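You operate a simulated robot arm through the tools that you are given. There is no shell and no other tool.

Carry out the task below with a simulated robot arm. There is one attempt and no reset: what you move stays moved.

JOB
Leave the disc on the park fork and bring the empty carriage back.
Fine: slide at 0, door gate shut again.

It is judged by the outcome, as a careful person would: the job done as asked, and still so three seconds after it is handed in. It fails if anything else is knocked over, pushed out of place, dropped, spilled or broken.

ROBOT AND FRAMES
A 7-joint arm with a three-finger gripper, fixed in place. Base frame: the origin is on the floor under the middle of its stand, x ahead of it, y to its left, z up. Lengths are in m, angles in rad, forces in N, time in s.
With the tool pointing down near the work surface it reaches from about 0.1 to 0.94 m from the base axis. Its first joint turns from -2.897 to 2.897 rad. Payload 2.69 kg.
The TCP is the grasp point between the finger pads, 0.03 m short of the fingertips. In the tool frame z runs along the fingers and y along their closing line. The gripper opens to 0.128 m; its body begins 0.117 m behind the TCP.
Orientation is told as [roll, pitch, yaw] about the base's x, y, z axes, in that order, counted from this pose: with the fingers straight down and closing along the base's y, the tool's x points along the base's -x, its y along +y and its z along -z.

CONTROLS
- The arm moves only by the tool jog_arm. Its argument "series" is a list of rows, each an object of numbers (a shift or turn left out is 0, a gripper value left out holds the last): "wx", "wy", "wz": the turn, a rotation vector about the tool's x, y, z in rad; "tx", "ty", "tz": the shift along the tool's x, y, z in m; "fingers": the gripper command, from -1 (shut) to 1 (fully open), values between in proportion. In form: [{"wx": .., "wy": .., "wz": .., "tx": .., "ty": .., "tz": .., "fingers": ..}, ...]. A call has 1 to 20 rows; each row is the pose to reach, as a shift and turn from the pose commanded when the call began, along the tool's axes at that moment. A row lasts 0.2 s, in which the tool goes at most 0.05 m and 0.15 rad; a call with a longer step from one row to the next is refused whole, and so is a gripper value outside its range. A pose out of reach is approached as far as the arm can. The call stops where the force on the tool passes 90 N (or 10 N more than at its start, if that is more) or the arm is blocked; 0.2 s more then pass. Each finger travels about 0.127 m/s and halts on what it meets, pressing with about 37 N; the grip force reading is that of the motor and also rises with nothing between the fingers. The clock runs only during rows and for 0.2 s after the last one: add rows that repeat a pose to give the fingers time. It gives the time, the measured TCP pose, the force on the tool (base axes), the opening and the grip force at its end, in the units of the frame above (readings bear some noise), with the torque about the TCP (base axes, N m) and any sound that the robot's microphone picked up, and new pictures: "views" is both (left out), scene, wrist or none.
- Cameras (640 x 400 px; columns grow to the right, rows downward): "scene" is fixed at [0.3985, -0.4999, 1.6691]; the picture's right is [0.95, -0.31, 0.00], its down [-0.11, -0.36, -0.93] and it looks along [0.28, 0.88, -0.37] (base axes); focal length 373 px, centre (320, 200). "wrist" rides on the gripper at [0.058, 0.054, -0.131] in the tool frame; the picture's right is [-0.68, 0.74, 0.00], its down [-0.62, -0.57, -0.55] and it looks along [-0.40, -0.37, 0.84] (tool axes); focal length 234 px, centre (320, 200). There is no depth. A picture from a camera that has moved, and an enlarged one, comes with that camera's place and axes in the base frame and with its lens.
- move_column(by): moves the trunk up (or, below 0, down) by that many m; the arm rides with it, the base frame stays. It gives what a move gives, with no picture.
- enlarge(camera, box): a new picture of the part [left, top, right, bottom] of that camera's present view, enlarged. It takes no simulated time.
- finish_job(): hands the job in; it is judged then, once.

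Places have to be worked out from the pictures, the camera data and where the tool is seen. Open the gripper and draw the arm clear of the work before you hand the job in, unless the task says otherwise.

The tools are called after "Call:" as a command line: name --argument value ..., lists and objects as JSON in quotes. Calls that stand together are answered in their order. jog_arm: Moves the arm, as the interface text tells. Its arguments: {"type":"object","properties":{"series":{"type":"array"},"views":{"type":"string","enum":["both","scene","wrist","none"]}},"required":["series"]} The other tools are called the same way: move_column (by) moves the trunk up or down; enlarge (camera, box) takes an enlarged picture of a part of a camera's view; finish_job () hands the job in.

At the start:

```text
time: 0.0
tcp_pos: [0.4512, 0.318, 1.5216]
orientation: [0.0, 0.001, 0.0]
ft_force: [-0.2, 1.1, 1.1]
wrist_torque: [0.01, 0.01, 0.01]
gripper_width: 0.1281
gripper_force: 0.1
trunk travel left (down, up): [-0.15, 0.2]
```

scene: 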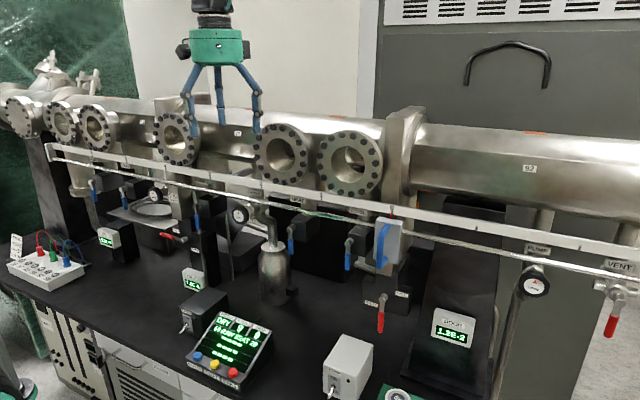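
wrist: 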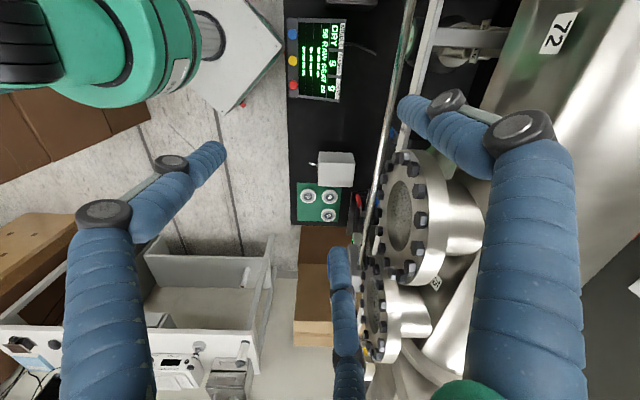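

I start by looking closely at the scene before moving anything; the apparatus looks like a vacuum transfer line with a rail, levers and displays.

Call:
enlarge --camera "scene" --box '[0, 80, 220, 220]'

Call:
enlarge --camera "scene" --box '[200, 100, 420, 240]'

Call:
enlarge --camera "scene" --box '[420, 180, 640, 320]'

Call:
enlarge --camera "scene" --box '[170, 260, 390, 400]'

Call:
enlarge --camera "scene" --box '[0, 180, 220, 320]'

```text
2.86 times, centred on (110, 150) of scene
camera zoom: at [0.3985, -0.4999, 1.6691], right [0.95, -0.31, 0.0], down [-0.11, -0.36, -0.93], along [0.28, 0.88, -0.37], focal length 1065 px, centre (920, 343)
```

zoom: 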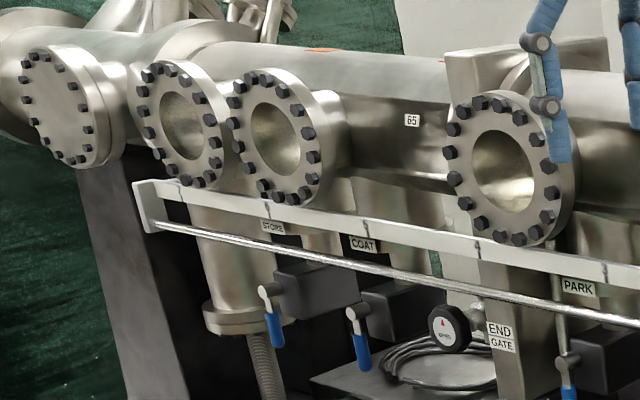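

```text
2.86 times, centred on (310, 170) of scene
camera zoom: at [0.3985, -0.4999, 1.6691], right [0.95, -0.31, 0.0], down [-0.11, -0.36, -0.93], along [0.28, 0.88, -0.37], focal length 1065 px, centre (349, 286)
```

zoom: 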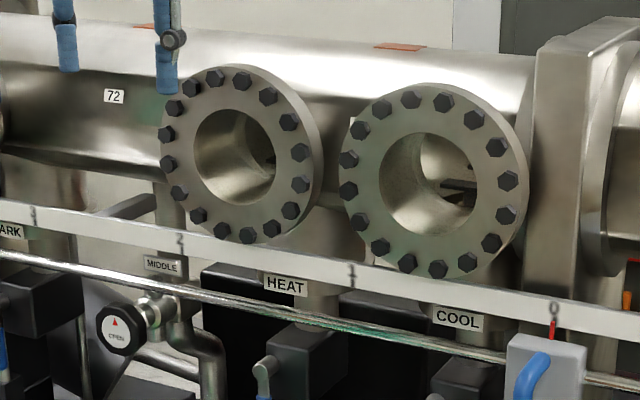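

```text
2.86 times, centred on (530, 250) of scene
camera zoom: at [0.3985, -0.4999, 1.6691], right [0.95, -0.31, 0.0], down [-0.11, -0.36, -0.93], along [0.28, 0.88, -0.37], focal length 1065 px, centre (-280, 57)
```

zoom: 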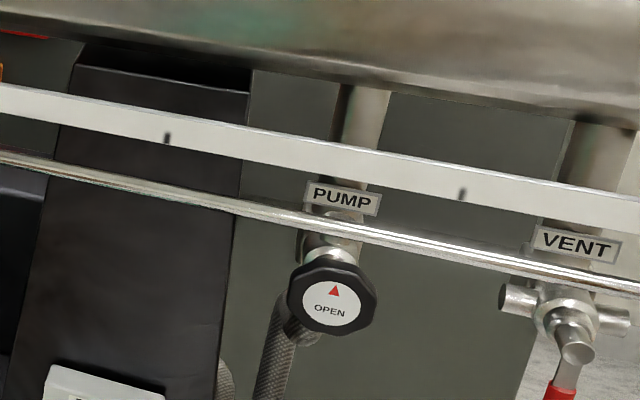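

```text
2.86 times, centred on (280, 330) of scene
camera zoom: at [0.3985, -0.4999, 1.6691], right [0.95, -0.31, 0.0], down [-0.11, -0.36, -0.93], along [0.28, 0.88, -0.37], focal length 1065 px, centre (434, -171)
```

zoom: 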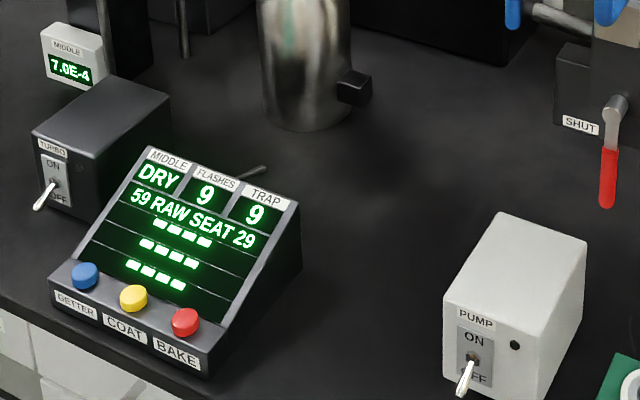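

```text
2.86 times, centred on (110, 250) of scene
camera zoom: at [0.3985, -0.4999, 1.6691], right [0.95, -0.31, 0.0], down [-0.11, -0.36, -0.93], along [0.28, 0.88, -0.37], focal length 1065 px, centre (920, 57)
```

zoom: 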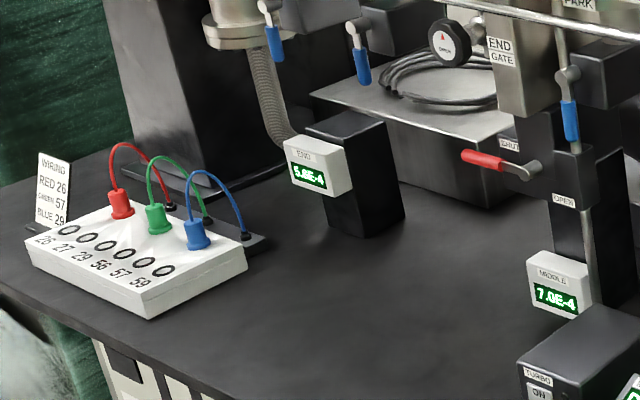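

Call:
enlarge --camera "scene" --box '[330, 190, 430, 254]'

Call:
enlarge --camera "scene" --box '[340, 250, 500, 350]'

Call:
enlarge --camera "scene" --box '[140, 190, 240, 254]'

Call:
enlarge --camera "scene" --box '[310, 125, 390, 200]'

Call:
enlarge --camera "scene" --box '[180, 300, 280, 390]'

Call:
enlarge --camera "scene" --box '[230, 190, 330, 310]'

Call:
enlarge --camera "scene" --box '[560, 220, 640, 350]'

Call:
enlarge --camera "scene" --box '[240, 110, 320, 190]'

Call:
enlarge --camera "scene" --box '[140, 100, 220, 180]'

```text
6.25 times, centred on (380, 222) of scene
camera zoom: at [0.3985, -0.4999, 1.6691], right [0.95, -0.31, 0.0], down [-0.11, -0.36, -0.93], along [0.28, 0.88, -0.37], focal length 2329 px, centre (-55, 62)
```

zoom: 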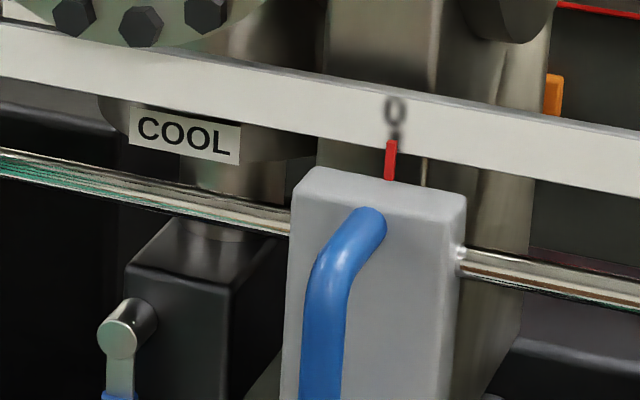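

```text
4.00 times, centred on (420, 300) of scene
camera zoom: at [0.3985, -0.4999, 1.6691], right [0.95, -0.31, 0.0], down [-0.11, -0.36, -0.93], along [0.28, 0.88, -0.37], focal length 1490 px, centre (-80, -200)
```

zoom: 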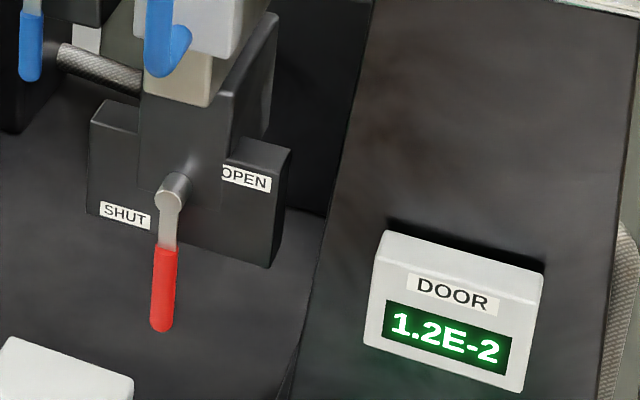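

```text
6.25 times, centred on (190, 222) of scene
camera zoom: at [0.3985, -0.4999, 1.6691], right [0.95, -0.31, 0.0], down [-0.11, -0.36, -0.93], along [0.28, 0.88, -0.37], focal length 2329 px, centre (1132, 62)
```

zoom: 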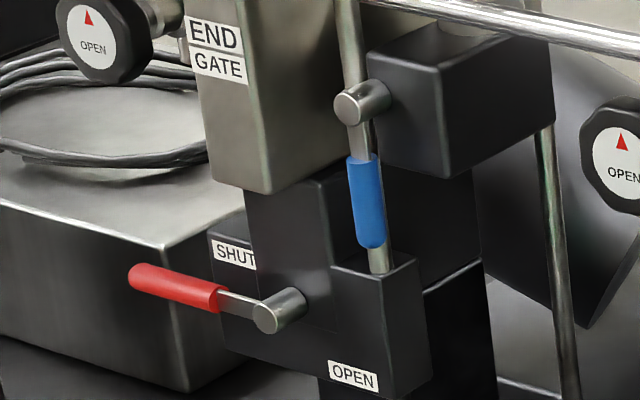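

```text
5.33 times, centred on (350, 162) of scene
camera zoom: at [0.3985, -0.4999, 1.6691], right [0.95, -0.31, 0.0], down [-0.11, -0.36, -0.93], along [0.28, 0.88, -0.37], focal length 1987 px, centre (160, 400)
```

zoom: 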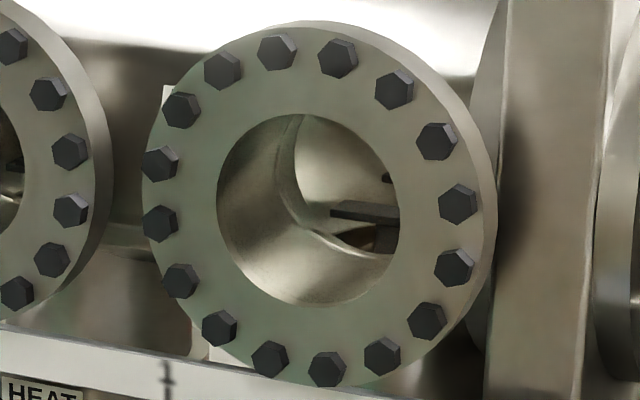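

```text
4.44 times, centred on (230, 345) of scene
camera zoom: at [0.3985, -0.4999, 1.6691], right [0.95, -0.31, 0.0], down [-0.11, -0.36, -0.93], along [0.28, 0.88, -0.37], focal length 1656 px, centre (720, -444)
```

zoom: 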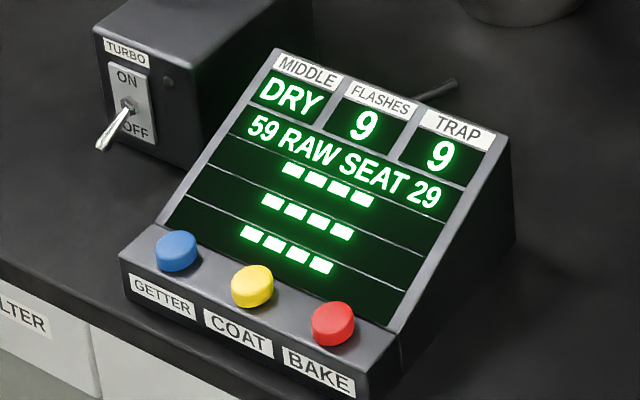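

```text
3.33 times, centred on (280, 250) of scene
camera zoom: at [0.3985, -0.4999, 1.6691], right [0.95, -0.31, 0.0], down [-0.11, -0.36, -0.93], along [0.28, 0.88, -0.37], focal length 1242 px, centre (453, 33)
```

zoom: 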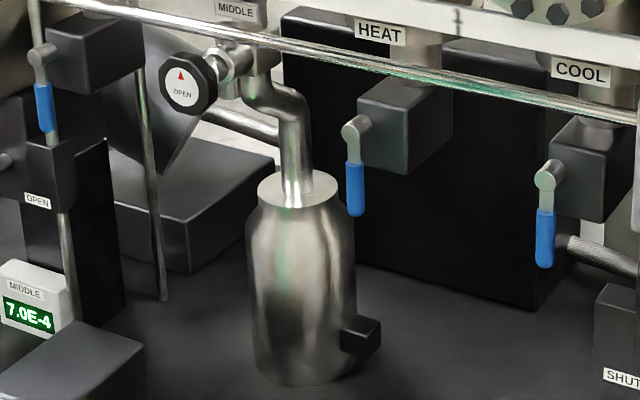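

```text
3.08 times, centred on (600, 285) of scene
camera zoom: at [0.3985, -0.4999, 1.6691], right [0.95, -0.31, 0.0], down [-0.11, -0.36, -0.93], along [0.28, 0.88, -0.37], focal length 1146 px, centre (-542, -62)
```

zoom: 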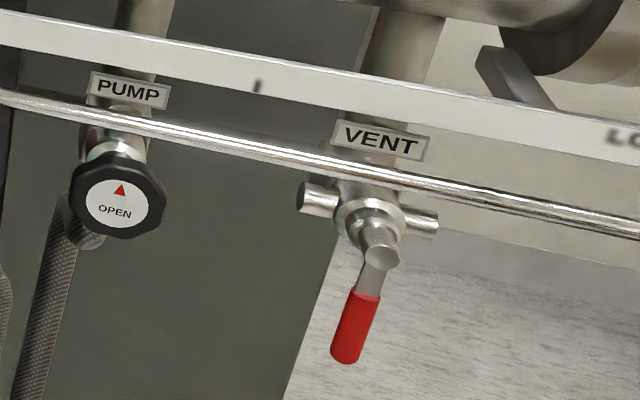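

```text
5.00 times, centred on (280, 150) of scene
camera zoom: at [0.3985, -0.4999, 1.6691], right [0.95, -0.31, 0.0], down [-0.11, -0.36, -0.93], along [0.28, 0.88, -0.37], focal length 1863 px, centre (520, 450)
```

zoom: 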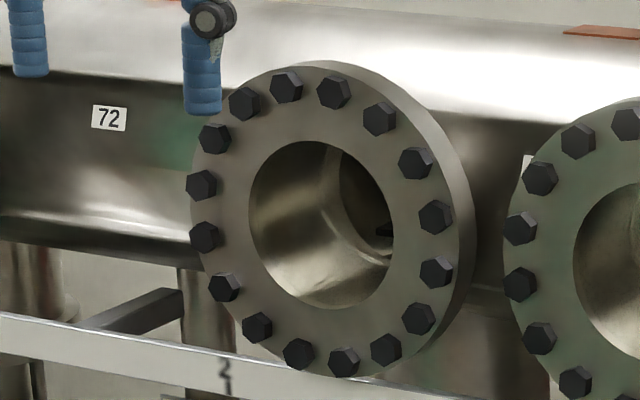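

```text
5.00 times, centred on (180, 140) of scene
camera zoom: at [0.3985, -0.4999, 1.6691], right [0.95, -0.31, 0.0], down [-0.11, -0.36, -0.93], along [0.28, 0.88, -0.37], focal length 1863 px, centre (1020, 500)
```

zoom: 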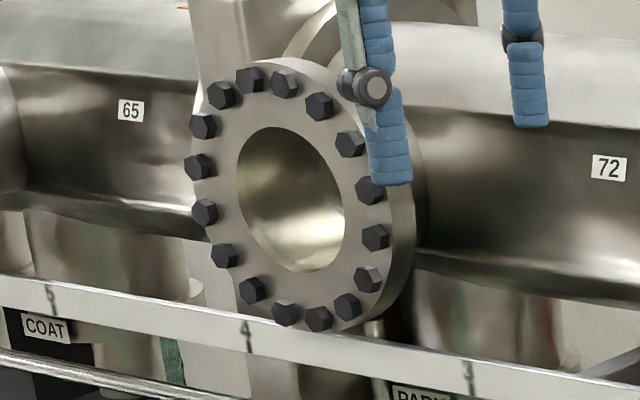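

The disc likely sits on the carriage behind the door gate (slide at 0). I look closer at the switches, gate handles, gauges and the right side of the apparatus, also beyond the picture edge.

Call:
enlarge --camera "scene" --box '[560, 120, 640, 300]'

Call:
enlarge --camera "scene" --box '[320, 330, 380, 400]'

Call:
enlarge --camera "scene" --box '[170, 285, 220, 335]'

Call:
enlarge --camera "scene" --box '[360, 210, 420, 250]'

Call:
enlarge --camera "scene" --box '[355, 275, 425, 325]'

Call:
enlarge --camera "scene" --box '[330, 140, 380, 190]'

Call:
enlarge --camera "scene" --box '[400, 110, 560, 210]'

Call:
enlarge --camera "wrist" --box '[280, 0, 440, 120]'

Call:
enlarge --camera "wrist" --box '[280, 140, 440, 260]'

Call:
enlarge --camera "wrist" --box '[300, 230, 460, 370]'

```text
2.22 times, centred on (600, 210) of scene
camera zoom: at [0.3985, -0.4999, 1.6691], right [0.95, -0.31, 0.0], down [-0.11, -0.36, -0.93], along [0.28, 0.88, -0.37], focal length 828 px, centre (-302, 178)
```

zoom: 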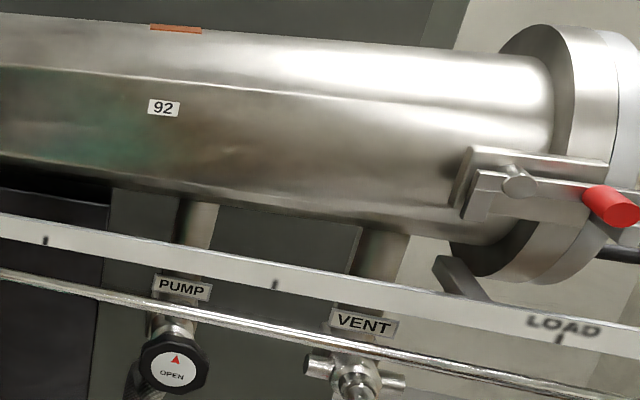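

```text
5.71 times, centred on (350, 365) of scene
camera zoom: at [0.3985, -0.4999, 1.6691], right [0.95, -0.31, 0.0], down [-0.11, -0.36, -0.93], along [0.28, 0.88, -0.37], focal length 2129 px, centre (149, -743)
```

zoom: 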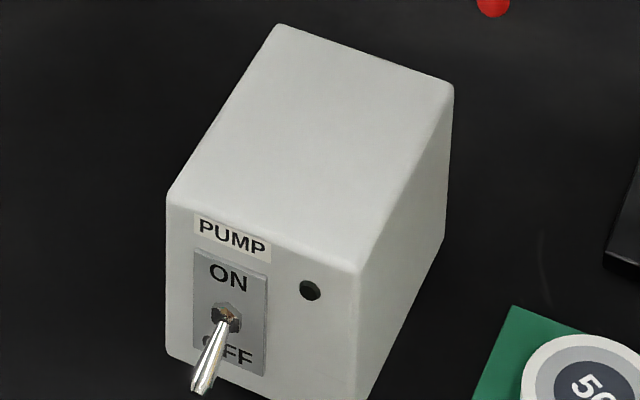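

```text
8.00 times, centred on (195, 310) of scene
camera zoom: at [0.3985, -0.4999, 1.6691], right [0.95, -0.31, 0.0], down [-0.11, -0.36, -0.93], along [0.28, 0.88, -0.37], focal length 2981 px, centre (1320, -680)
```

zoom: 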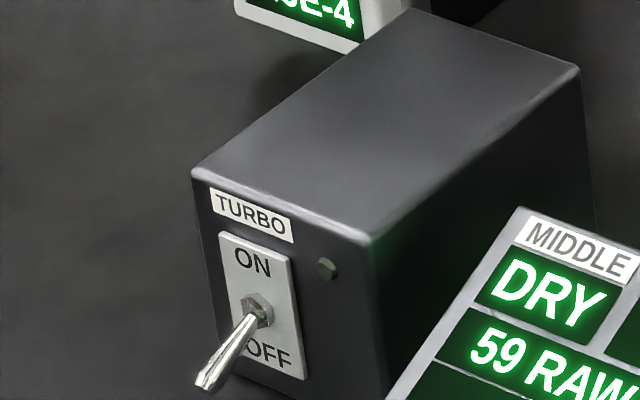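

```text
10.00 times, centred on (390, 230) of scene
camera zoom: at [0.3985, -0.4999, 1.6691], right [0.95, -0.31, 0.0], down [-0.11, -0.36, -0.93], along [0.28, 0.88, -0.37], focal length 3726 px, centre (-380, -100)
```

zoom: 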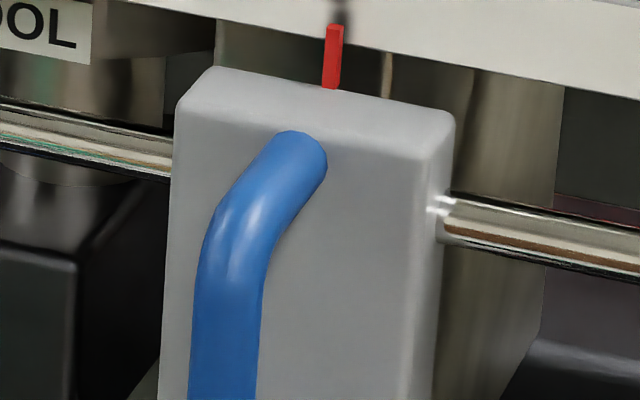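

```text
8.00 times, centred on (390, 300) of scene
camera zoom: at [0.3985, -0.4999, 1.6691], right [0.95, -0.31, 0.0], down [-0.11, -0.36, -0.93], along [0.28, 0.88, -0.37], focal length 2981 px, centre (-240, -600)
```

zoom: 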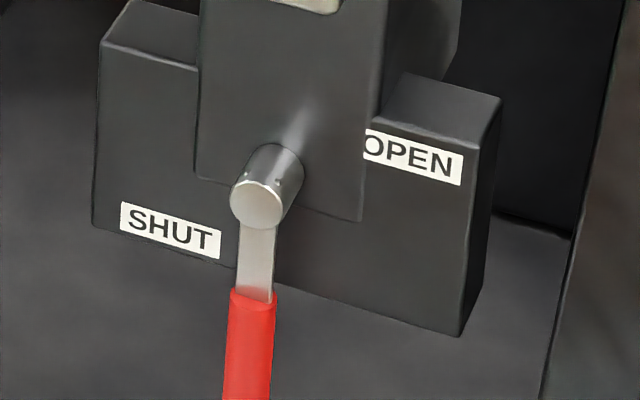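

```text
8.00 times, centred on (355, 165) of scene
camera zoom: at [0.3985, -0.4999, 1.6691], right [0.95, -0.31, 0.0], down [-0.11, -0.36, -0.93], along [0.28, 0.88, -0.37], focal length 2981 px, centre (40, 480)
```

zoom: 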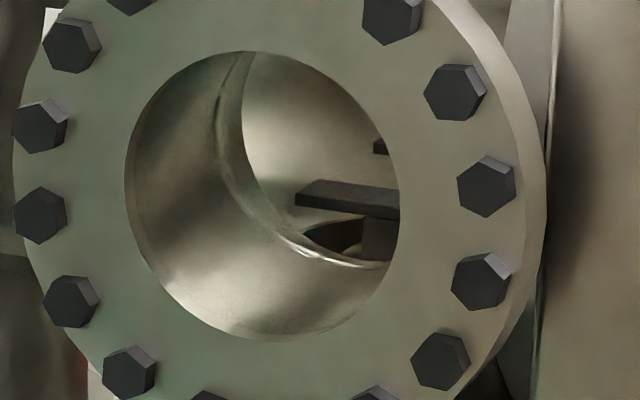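

```text
4.00 times, centred on (480, 160) of scene
camera zoom: at [0.3985, -0.4999, 1.6691], right [0.95, -0.31, 0.0], down [-0.11, -0.36, -0.93], along [0.28, 0.88, -0.37], focal length 1490 px, centre (-320, 360)
```

zoom: 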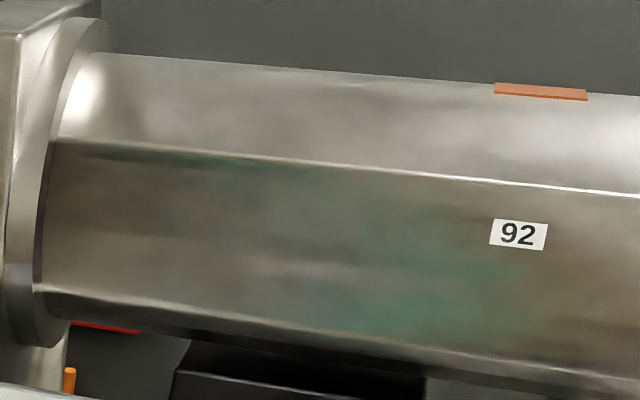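

```text
3.33 times, centred on (360, 60) of wrist
camera zoom: at [0.391, 0.3743, 1.6521], right [0.68, 0.74, 0.0], down [0.62, -0.57, 0.55], along [0.4, -0.37, -0.84], focal length 781 px, centre (187, 667)
```

zoom: 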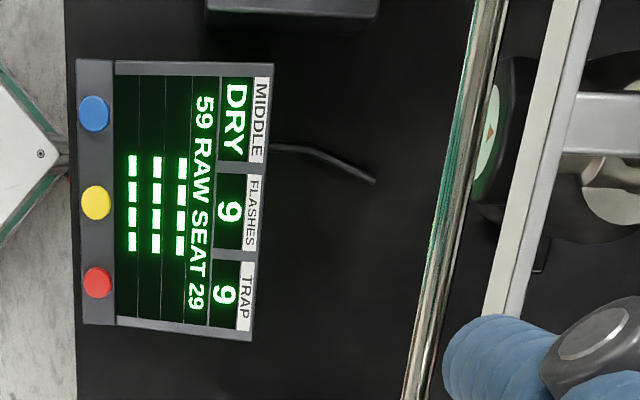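

```text
3.33 times, centred on (360, 200) of wrist
camera zoom: at [0.391, 0.3743, 1.6521], right [0.68, 0.74, 0.0], down [0.62, -0.57, 0.55], along [0.4, -0.37, -0.84], focal length 781 px, centre (187, 200)
```

zoom: 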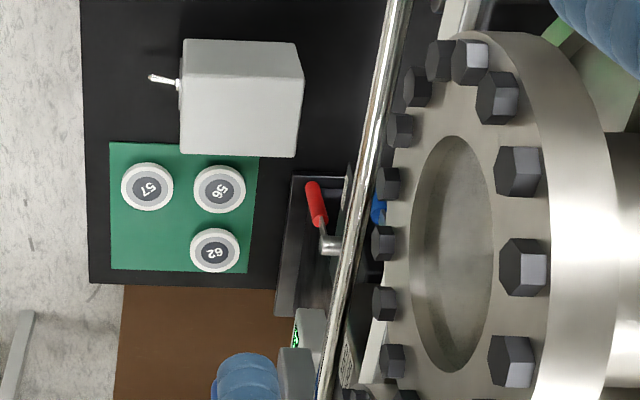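

```text
2.86 times, centred on (380, 300) of wrist
camera zoom: at [0.391, 0.3743, 1.6521], right [0.68, 0.74, 0.0], down [0.62, -0.57, 0.55], along [0.4, -0.37, -0.84], focal length 669 px, centre (149, -86)
```

zoom: 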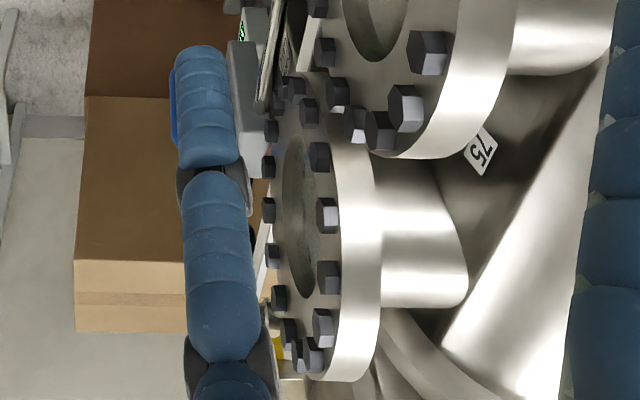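

The pump and turbo toggles look OFF, and three spare discs (57, 56, 62) lie on a green tray; I leave those alone. I look closely at the gripper's fingers and the carriage handle.

Call:
enlarge --camera "scene" --box '[160, 0, 290, 150]'

Call:
enlarge --camera "scene" --box '[350, 200, 430, 290]'

Call:
enlarge --camera "wrist" --box '[0, 0, 640, 400]'

Call:
enlarge --camera "wrist" --box '[340, 180, 400, 230]'

```text
2.67 times, centred on (225, 75) of scene
camera zoom: at [0.3985, -0.4999, 1.6691], right [0.95, -0.31, 0.0], down [-0.11, -0.36, -0.93], along [0.28, 0.88, -0.37], focal length 994 px, centre (573, 533)
```

zoom: 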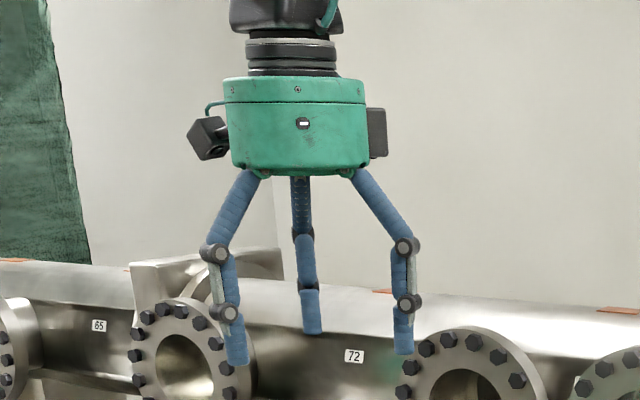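

```text
4.44 times, centred on (390, 245) of scene
camera zoom: at [0.3985, -0.4999, 1.6691], right [0.95, -0.31, 0.0], down [-0.11, -0.36, -0.93], along [0.28, 0.88, -0.37], focal length 1656 px, centre (9, 0)
```

zoom: 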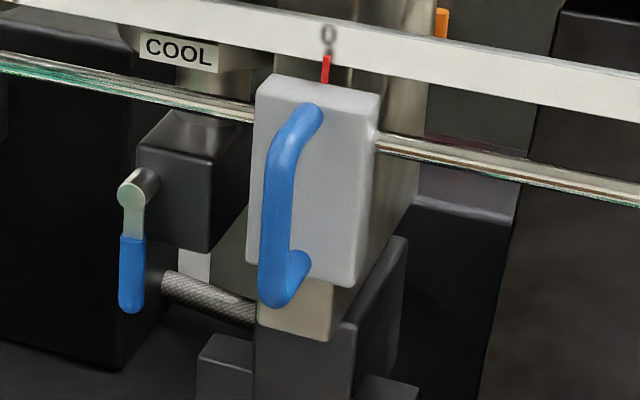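

```text
1.00 times, centred on (320, 200) of wrist (not enlarged: the box is as wide or as high as the picture)
camera zoom: at [0.391, 0.3743, 1.6521], right [0.68, 0.74, 0.0], down [0.62, -0.57, 0.55], along [0.4, -0.37, -0.84], focal length 234 px, centre (320, 200)
```

zoom: 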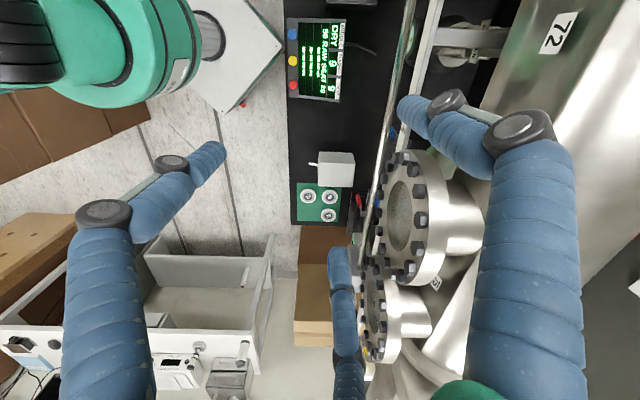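

```text
8.00 times, centred on (370, 205) of wrist
camera zoom: at [0.391, 0.3743, 1.6521], right [0.68, 0.74, 0.0], down [0.62, -0.57, 0.55], along [0.4, -0.37, -0.84], focal length 1873 px, centre (-80, 160)
```

zoom: 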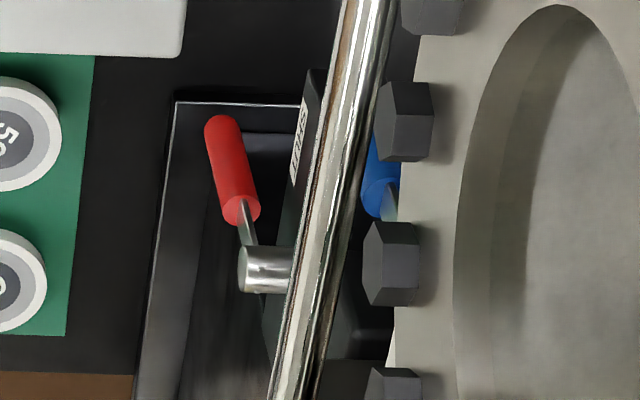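

The gripper has three separate fingers; I close it here in free air to see how the fingers converge, so I can plan how to hold the handle and levers.

Call:
jog_arm --series '[{"fingers": -1}, {"fingers": -1}, {"fingers": -1}, {"fingers": -1}]' --views "both"

Call:
enlarge --camera "scene" --box '[160, 0, 290, 150]'

Call:
enlarge --camera "scene" --box '[420, 290, 500, 350]'

```text
time: 1.0
tcp_pos: [0.45, 0.3186, 1.5208]
orientation: [-0.001, 0.0, -0.001]
ft_force: [0.0, 0.3, 0.7]
wrist_torque: [0.02, 0.01, 0.0]
gripper_width: 0.0022
gripper_force: 31.8
trunk travel left (down, up): [-0.15, 0.2]
camera wrist: at [0.391, 0.3743, 1.6521], right [0.68, 0.74, 0.0], down [0.62, -0.57, 0.55], along [0.4, -0.37, -0.84], focal length 234 px, centre (320, 200)
```

scene: 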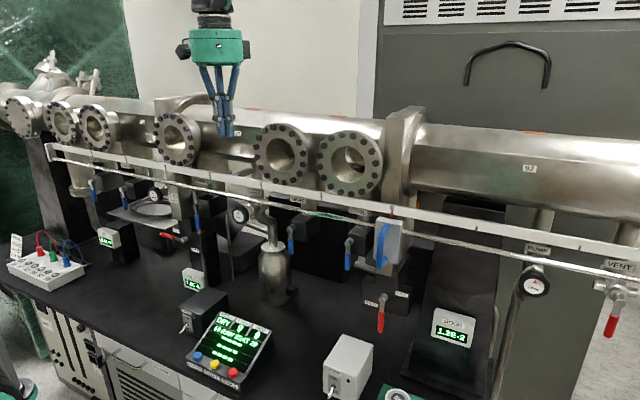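
wrist: 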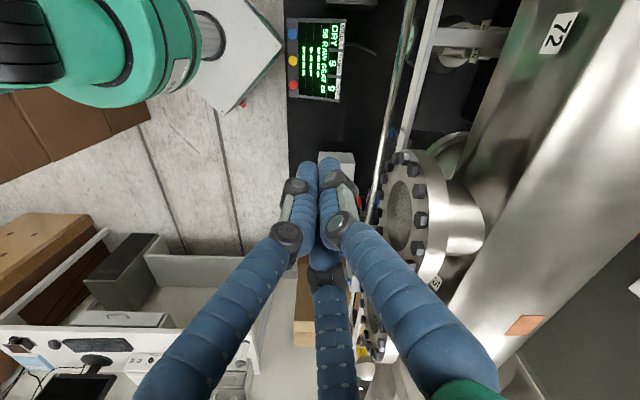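

```text
2.67 times, centred on (225, 75) of scene
camera zoom: at [0.3985, -0.4999, 1.6691], right [0.95, -0.31, 0.0], down [-0.11, -0.36, -0.93], along [0.28, 0.88, -0.37], focal length 994 px, centre (573, 533)
```

zoom: 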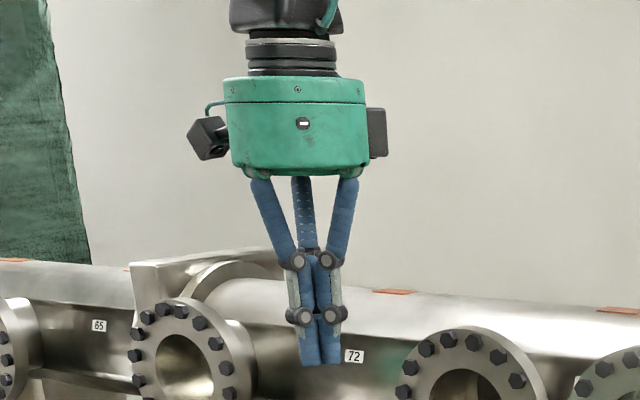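

```text
6.67 times, centred on (460, 320) of scene
camera zoom: at [0.3985, -0.4999, 1.6691], right [0.95, -0.31, 0.0], down [-0.11, -0.36, -0.93], along [0.28, 0.88, -0.37], focal length 2484 px, centre (-613, -600)
```

zoom: 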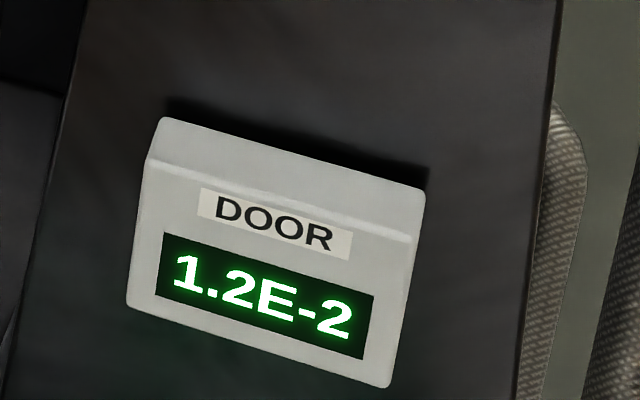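

The fingers meet in the centre (two side by side against a thumb). By triangulation the rail runs along about (0.707,-0.707), with the carriage handle near base (0.72, 0.10, 1.285); I back off a little and tilt the tool 45° toward the apparatus to get a clear wrist view of the door end.

Call:
jog_arm --series '[{"wx": -0.0385, "wy": -0.093, "wz": -0.093, "tx": 0.003, "ty": -0.022, "tz": 0.015, "fingers": -1}, {"wx": -0.077, "wy": -0.186, "wz": -0.186, "tx": 0.0065, "ty": -0.044, "tz": 0.03}, {"wx": -0.1155, "wy": -0.279, "wz": -0.279, "tx": 0.01, "ty": -0.066, "tz": 0.045}, {"wx": -0.154, "wy": -0.372, "wz": -0.372, "tx": 0.013, "ty": -0.088, "tz": 0.06}, {"wx": -0.1926, "wy": -0.4649, "wz": -0.4649, "tx": 0.016, "ty": -0.11, "tz": 0.075}, {"wx": -0.2311, "wy": -0.5578, "wz": -0.5578, "tx": 0.0195, "ty": -0.133, "tz": 0.09}, {"wx": -0.2696, "wy": -0.6508, "wz": -0.6508, "tx": 0.023, "ty": -0.155, "tz": 0.105}, {"wx": -0.3081, "wy": -0.7438, "wz": -0.7438, "tx": 0.026, "ty": -0.177, "tz": 0.12}]' --views "both"

```text
time: 2.8
tcp_pos: [0.4246, 0.1414, 1.4021]
orientation: [0.002, -0.788, 0.783]
ft_force: [0.3, 0.0, 0.1]
wrist_torque: [0.0, 0.01, 0.0]
gripper_width: 0.0023
gripper_force: 31.6
trunk travel left (down, up): [-0.15, 0.2]
camera wrist: at [0.2912, 0.0866, 1.4526], right [-0.18, 0.86, 0.48], down [0.43, -0.37, 0.82], along [0.88, 0.36, -0.3], focal length 234 px, centre (320, 200)
```

scene: 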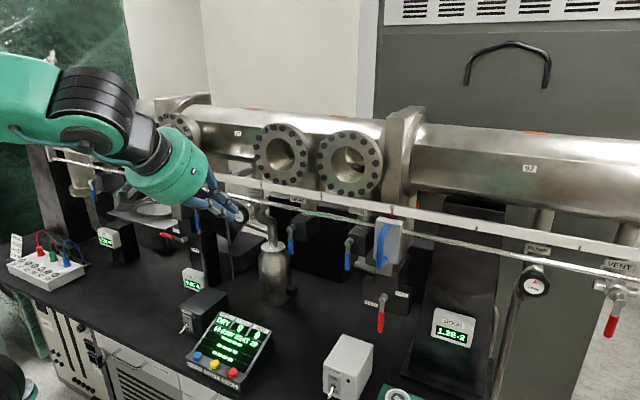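
wrist: 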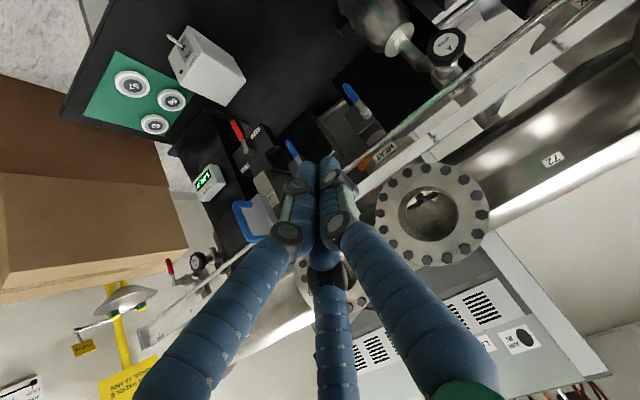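

The wrist view now shows the carriage handle, gate lever and a yellow sign. I enlarge these regions for detail.

Call:
enlarge --camera "wrist" --box '[60, 280, 200, 400]'

Call:
enlarge --camera "wrist" --box '[160, 70, 320, 190]'

Call:
enlarge --camera "wrist" --box '[180, 170, 320, 270]'

Call:
enlarge --camera "wrist" --box '[320, 70, 480, 170]'

Call:
enlarge --camera "wrist" --box '[380, 160, 500, 260]'

Call:
enlarge --camera "wrist" --box '[480, 290, 640, 400]'

```text
3.33 times, centred on (130, 340) of wrist
camera zoom: at [0.2912, 0.0866, 1.4526], right [-0.18, 0.86, 0.48], down [0.43, -0.37, 0.82], along [0.88, 0.36, -0.3], focal length 781 px, centre (953, -267)
```

zoom: 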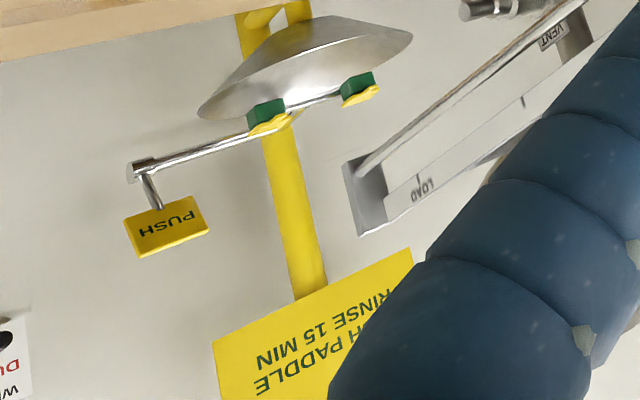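

```text
3.33 times, centred on (240, 130) of wrist
camera zoom: at [0.2912, 0.0866, 1.4526], right [-0.18, 0.86, 0.48], down [0.43, -0.37, 0.82], along [0.88, 0.36, -0.3], focal length 781 px, centre (587, 433)
```

zoom: 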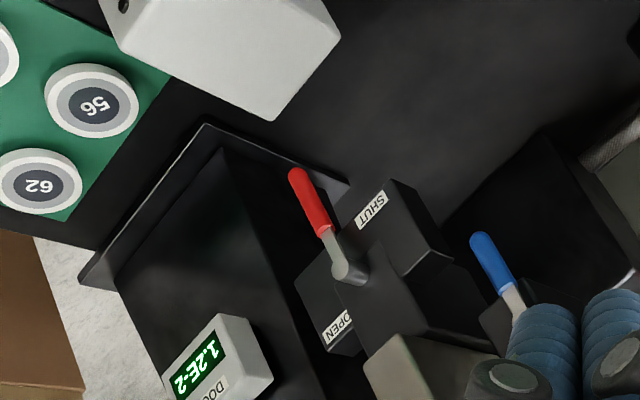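

```text
4.00 times, centred on (250, 220) of wrist
camera zoom: at [0.2912, 0.0866, 1.4526], right [-0.18, 0.86, 0.48], down [0.43, -0.37, 0.82], along [0.88, 0.36, -0.3], focal length 937 px, centre (600, 120)
```

zoom: 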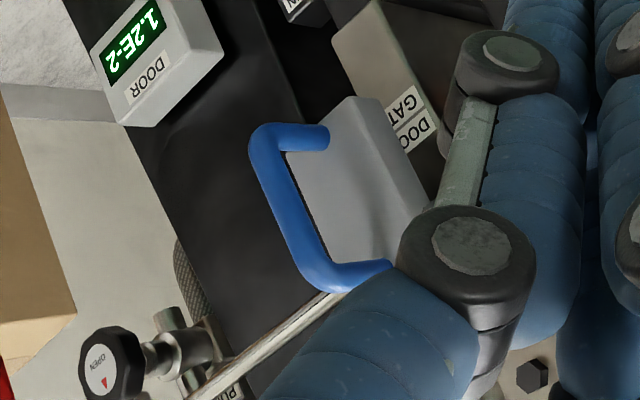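

```text
4.00 times, centred on (400, 120) of wrist
camera zoom: at [0.2912, 0.0866, 1.4526], right [-0.18, 0.86, 0.48], down [0.43, -0.37, 0.82], along [0.88, 0.36, -0.3], focal length 937 px, centre (0, 520)
```

zoom: 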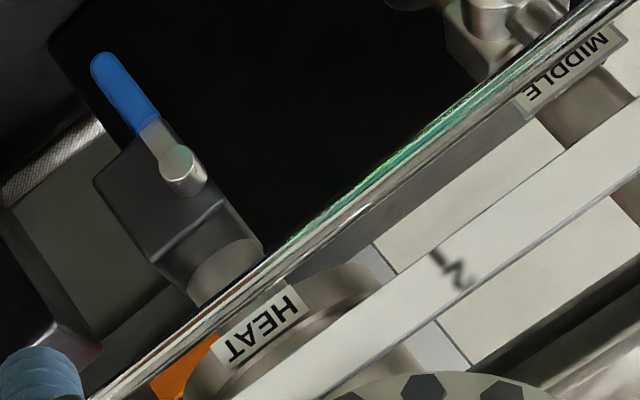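

```text
4.00 times, centred on (440, 210) of wrist
camera zoom: at [0.2912, 0.0866, 1.4526], right [-0.18, 0.86, 0.48], down [0.43, -0.37, 0.82], along [0.88, 0.36, -0.3], focal length 937 px, centre (-160, 160)
```

zoom: 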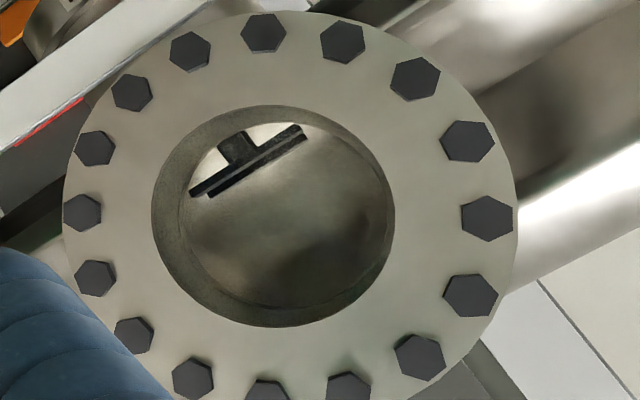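

```text
3.64 times, centred on (560, 345) of wrist
camera zoom: at [0.2912, 0.0866, 1.4526], right [-0.18, 0.86, 0.48], down [0.43, -0.37, 0.82], along [0.88, 0.36, -0.3], focal length 852 px, centre (-553, -327)
```

zoom: 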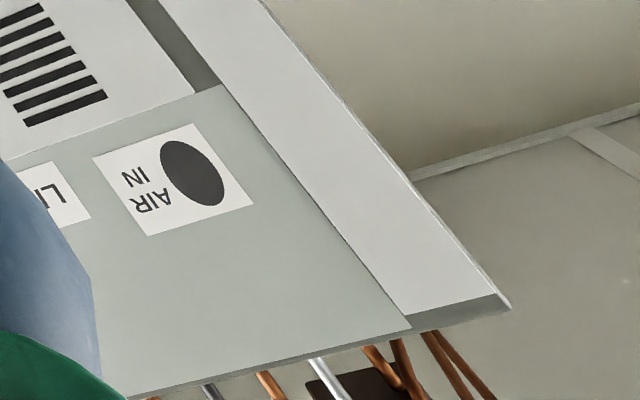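

Readings agree well between views: door gate lever pivots at about s=0.415 along the rail line (base ≈(0.775, 0.19, 1.10)) and hangs to z≈1.00, right above the pump box (top z≈0.95). I move down in front of it, to the left of the lever, still well clear, with the tool at 30° below horizontal.

Call:
jog_arm --series '[{"wy": -0.026, "tx": 0.0171, "ty": -0.016, "tz": 0.03125}, {"wy": -0.052, "tx": 0.0342, "ty": -0.032, "tz": 0.0625}, {"wy": -0.079, "tx": 0.0513, "ty": -0.048, "tz": 0.0937}, {"wy": -0.105, "tx": 0.0684, "ty": -0.064, "tz": 0.125}, {"wy": -0.131, "tx": 0.0855, "ty": -0.08, "tz": 0.1562}, {"wy": -0.157, "tx": 0.1027, "ty": -0.096, "tz": 0.1875}, {"wy": -0.183, "tx": 0.1198, "ty": -0.112, "tz": 0.2187}, {"wy": -0.21, "tx": 0.1369, "ty": -0.128, "tz": 0.25}, {"wy": -0.236, "tx": 0.154, "ty": -0.144, "tz": 0.2812}, {"wy": -0.262, "tx": 0.1711, "ty": -0.16, "tz": 0.3125}, {"wy": -0.262, "tx": 0.1711, "ty": -0.16, "tz": 0.3125}]' --views "both"

```text
time: 5.2
tcp_pos: [0.6073, 0.1, 1.0592]
orientation: [0.0, -1.047, 0.785]
ft_force: [1.2, 0.6, 0.0]
wrist_torque: [-0.01, 0.01, 0.03]
gripper_width: 0.0021
gripper_force: 31.6
trunk travel left (down, up): [-0.15, 0.2]
camera wrist: at [0.469, 0.0387, 1.0732], right [-0.28, 0.76, 0.59], down [0.28, -0.52, 0.81], along [0.92, 0.39, -0.07], focal length 234 px, centre (320, 200)
```

scene: 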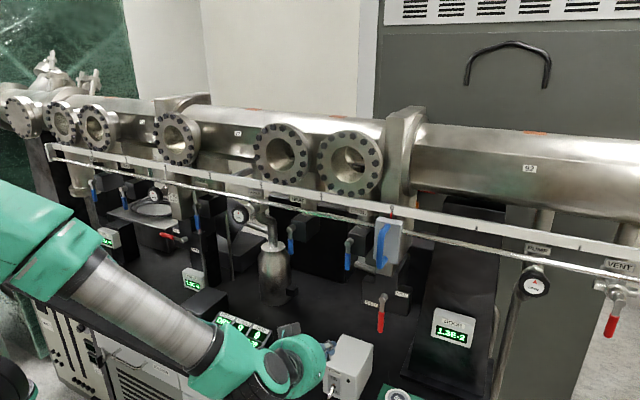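
wrist: 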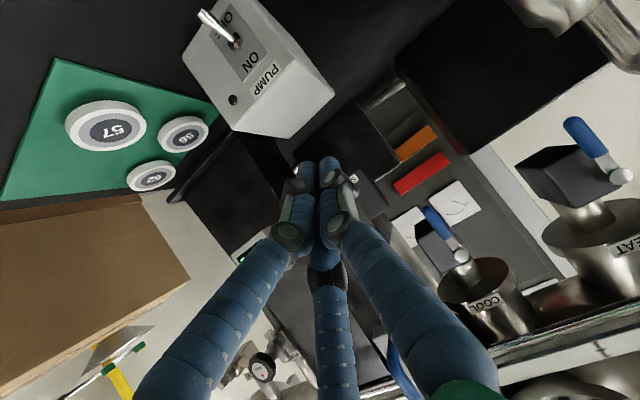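

Call:
enlarge --camera "scene" --box '[270, 280, 480, 400]'

Call:
enlarge --camera "scene" --box '[90, 220, 230, 320]'

Call:
enlarge --camera "wrist" --box '[220, 120, 380, 280]'

```text
3.05 times, centred on (375, 340) of scene
camera zoom: at [0.3985, -0.4999, 1.6691], right [0.95, -0.31, 0.0], down [-0.11, -0.36, -0.93], along [0.28, 0.88, -0.37], focal length 1136 px, centre (152, -227)
```

zoom: 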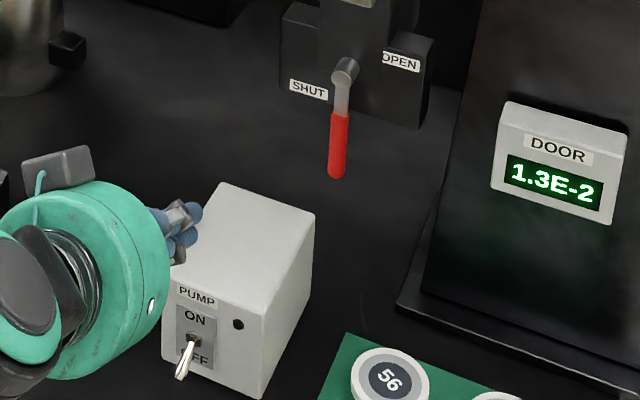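

```text
4.00 times, centred on (160, 270) of scene
camera zoom: at [0.3985, -0.4999, 1.6691], right [0.95, -0.31, 0.0], down [-0.11, -0.36, -0.93], along [0.28, 0.88, -0.37], focal length 1490 px, centre (960, -80)
```

zoom: 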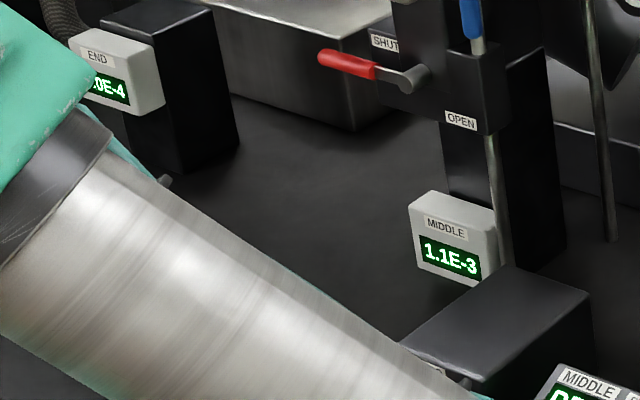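

```text
2.50 times, centred on (300, 200) of wrist
camera zoom: at [0.469, 0.0387, 1.0732], right [-0.28, 0.76, 0.59], down [0.28, -0.52, 0.81], along [0.92, 0.39, -0.07], focal length 585 px, centre (370, 200)
```

zoom: 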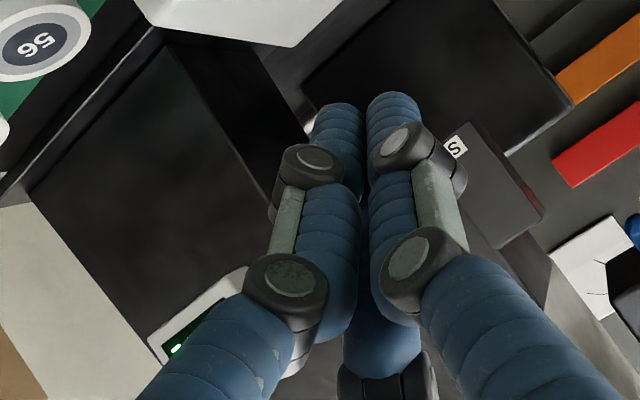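

The pressures creep up slowly (DOOR 1.3E-2, MIDDLE 1.1E-3) with the pumps off, so I work without delay. I extend the closed fingers in at the left of the red gate lever, above the pump box.

Call:
jog_arm --series '[{"tx": -0.0165, "tz": 0.0381}, {"tx": -0.033, "tz": 0.0762}, {"tx": -0.0495, "tz": 0.1143}, {"tx": -0.066, "tz": 0.1524}]' --views "both"

Call:
enlarge --camera "scene" --box '[310, 250, 450, 350]'

```text
time: 6.2
tcp_pos: [0.7237, 0.217, 1.0402]
orientation: [0.001, -1.047, 0.785]
ft_force: [-0.1, 0.0, -0.1]
wrist_torque: [-0.01, 0.01, -0.02]
gripper_width: 0.0021
gripper_force: 32.0
trunk travel left (down, up): [-0.15, 0.2]
camera wrist: at [0.5851, 0.156, 1.0549], right [-0.28, 0.76, 0.59], down [0.28, -0.52, 0.81], along [0.92, 0.39, -0.07], focal length 234 px, centre (320, 200)
```

scene: 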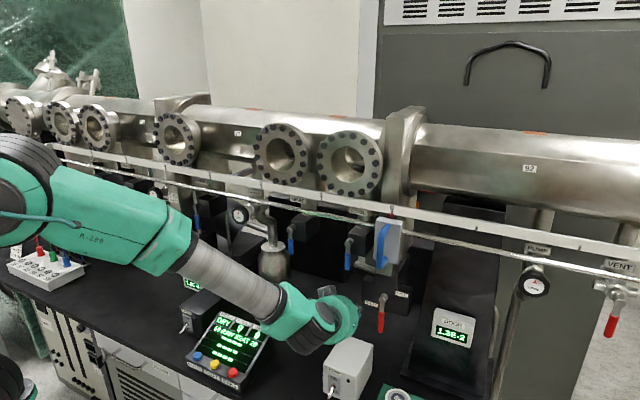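
wrist: 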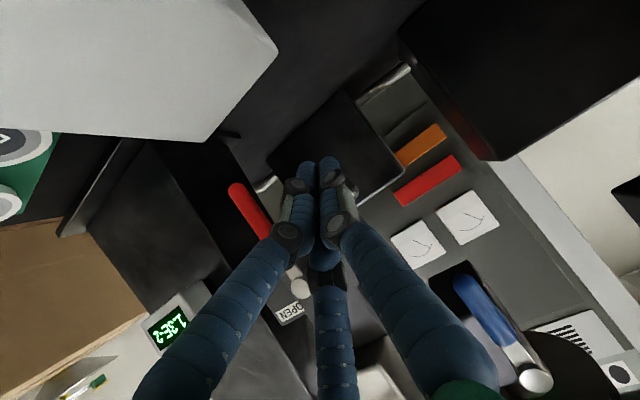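

```text
4.00 times, centred on (380, 300) of scene
camera zoom: at [0.3985, -0.4999, 1.6691], right [0.95, -0.31, 0.0], down [-0.11, -0.36, -0.93], along [0.28, 0.88, -0.37], focal length 1490 px, centre (80, -200)
```

zoom: 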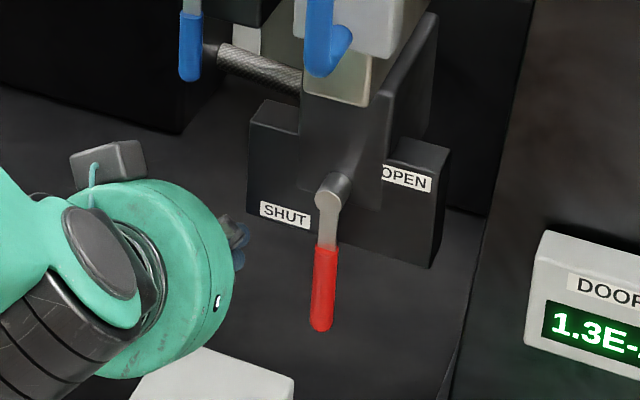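

The fingertips sit just left of the red lever with no contact. I now push gently to the right (+s), following the start of the lever's arc.

Call:
jog_arm --series '[{"ty": -0.015}, {"ty": -0.03}, {"ty": -0.04}, {"ty": -0.05}]' --views "both"

Call:
enlarge --camera "scene" --box '[310, 250, 450, 350]'

```text
time: 7.2
tcp_pos: [0.7616, 0.1815, 1.0405]
orientation: [-0.001, -1.047, 0.787]
ft_force: [1.0, 0.2, 0.3]
wrist_torque: [0.06, 0.05, 0.05]
gripper_width: 0.002
gripper_force: 31.7
trunk travel left (down, up): [-0.15, 0.2]
camera wrist: at [0.6216, 0.1191, 1.0549], right [-0.28, 0.76, 0.59], down [0.28, -0.52, 0.81], along [0.92, 0.39, -0.07], focal length 234 px, centre (320, 200)
```

scene: 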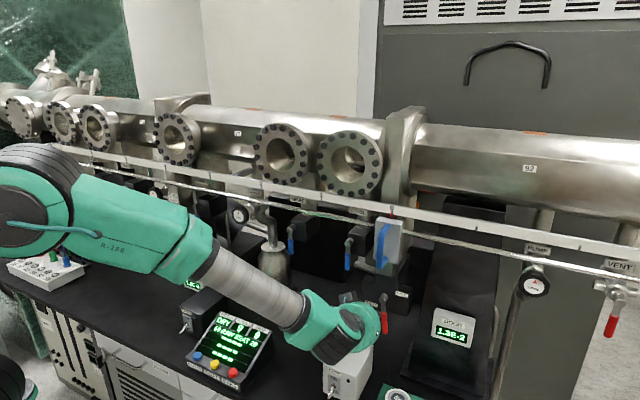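
wrist: 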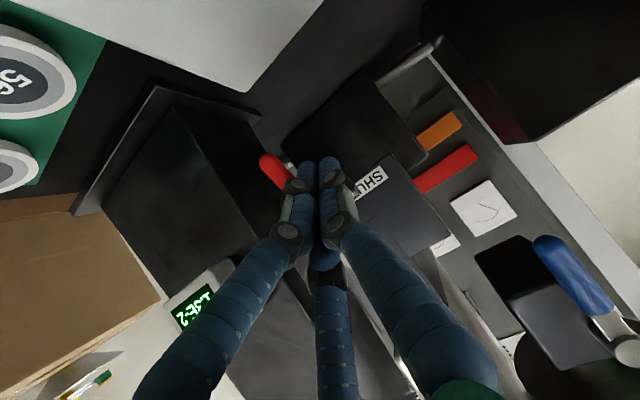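

```text
4.00 times, centred on (380, 300) of scene
camera zoom: at [0.3985, -0.4999, 1.6691], right [0.95, -0.31, 0.0], down [-0.11, -0.36, -0.93], along [0.28, 0.88, -0.37], focal length 1490 px, centre (80, -200)
```

zoom: 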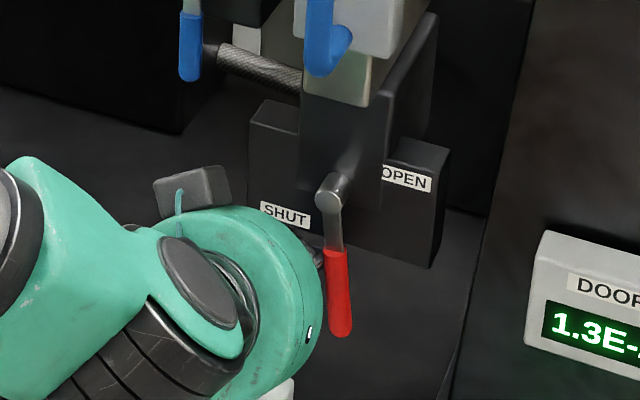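

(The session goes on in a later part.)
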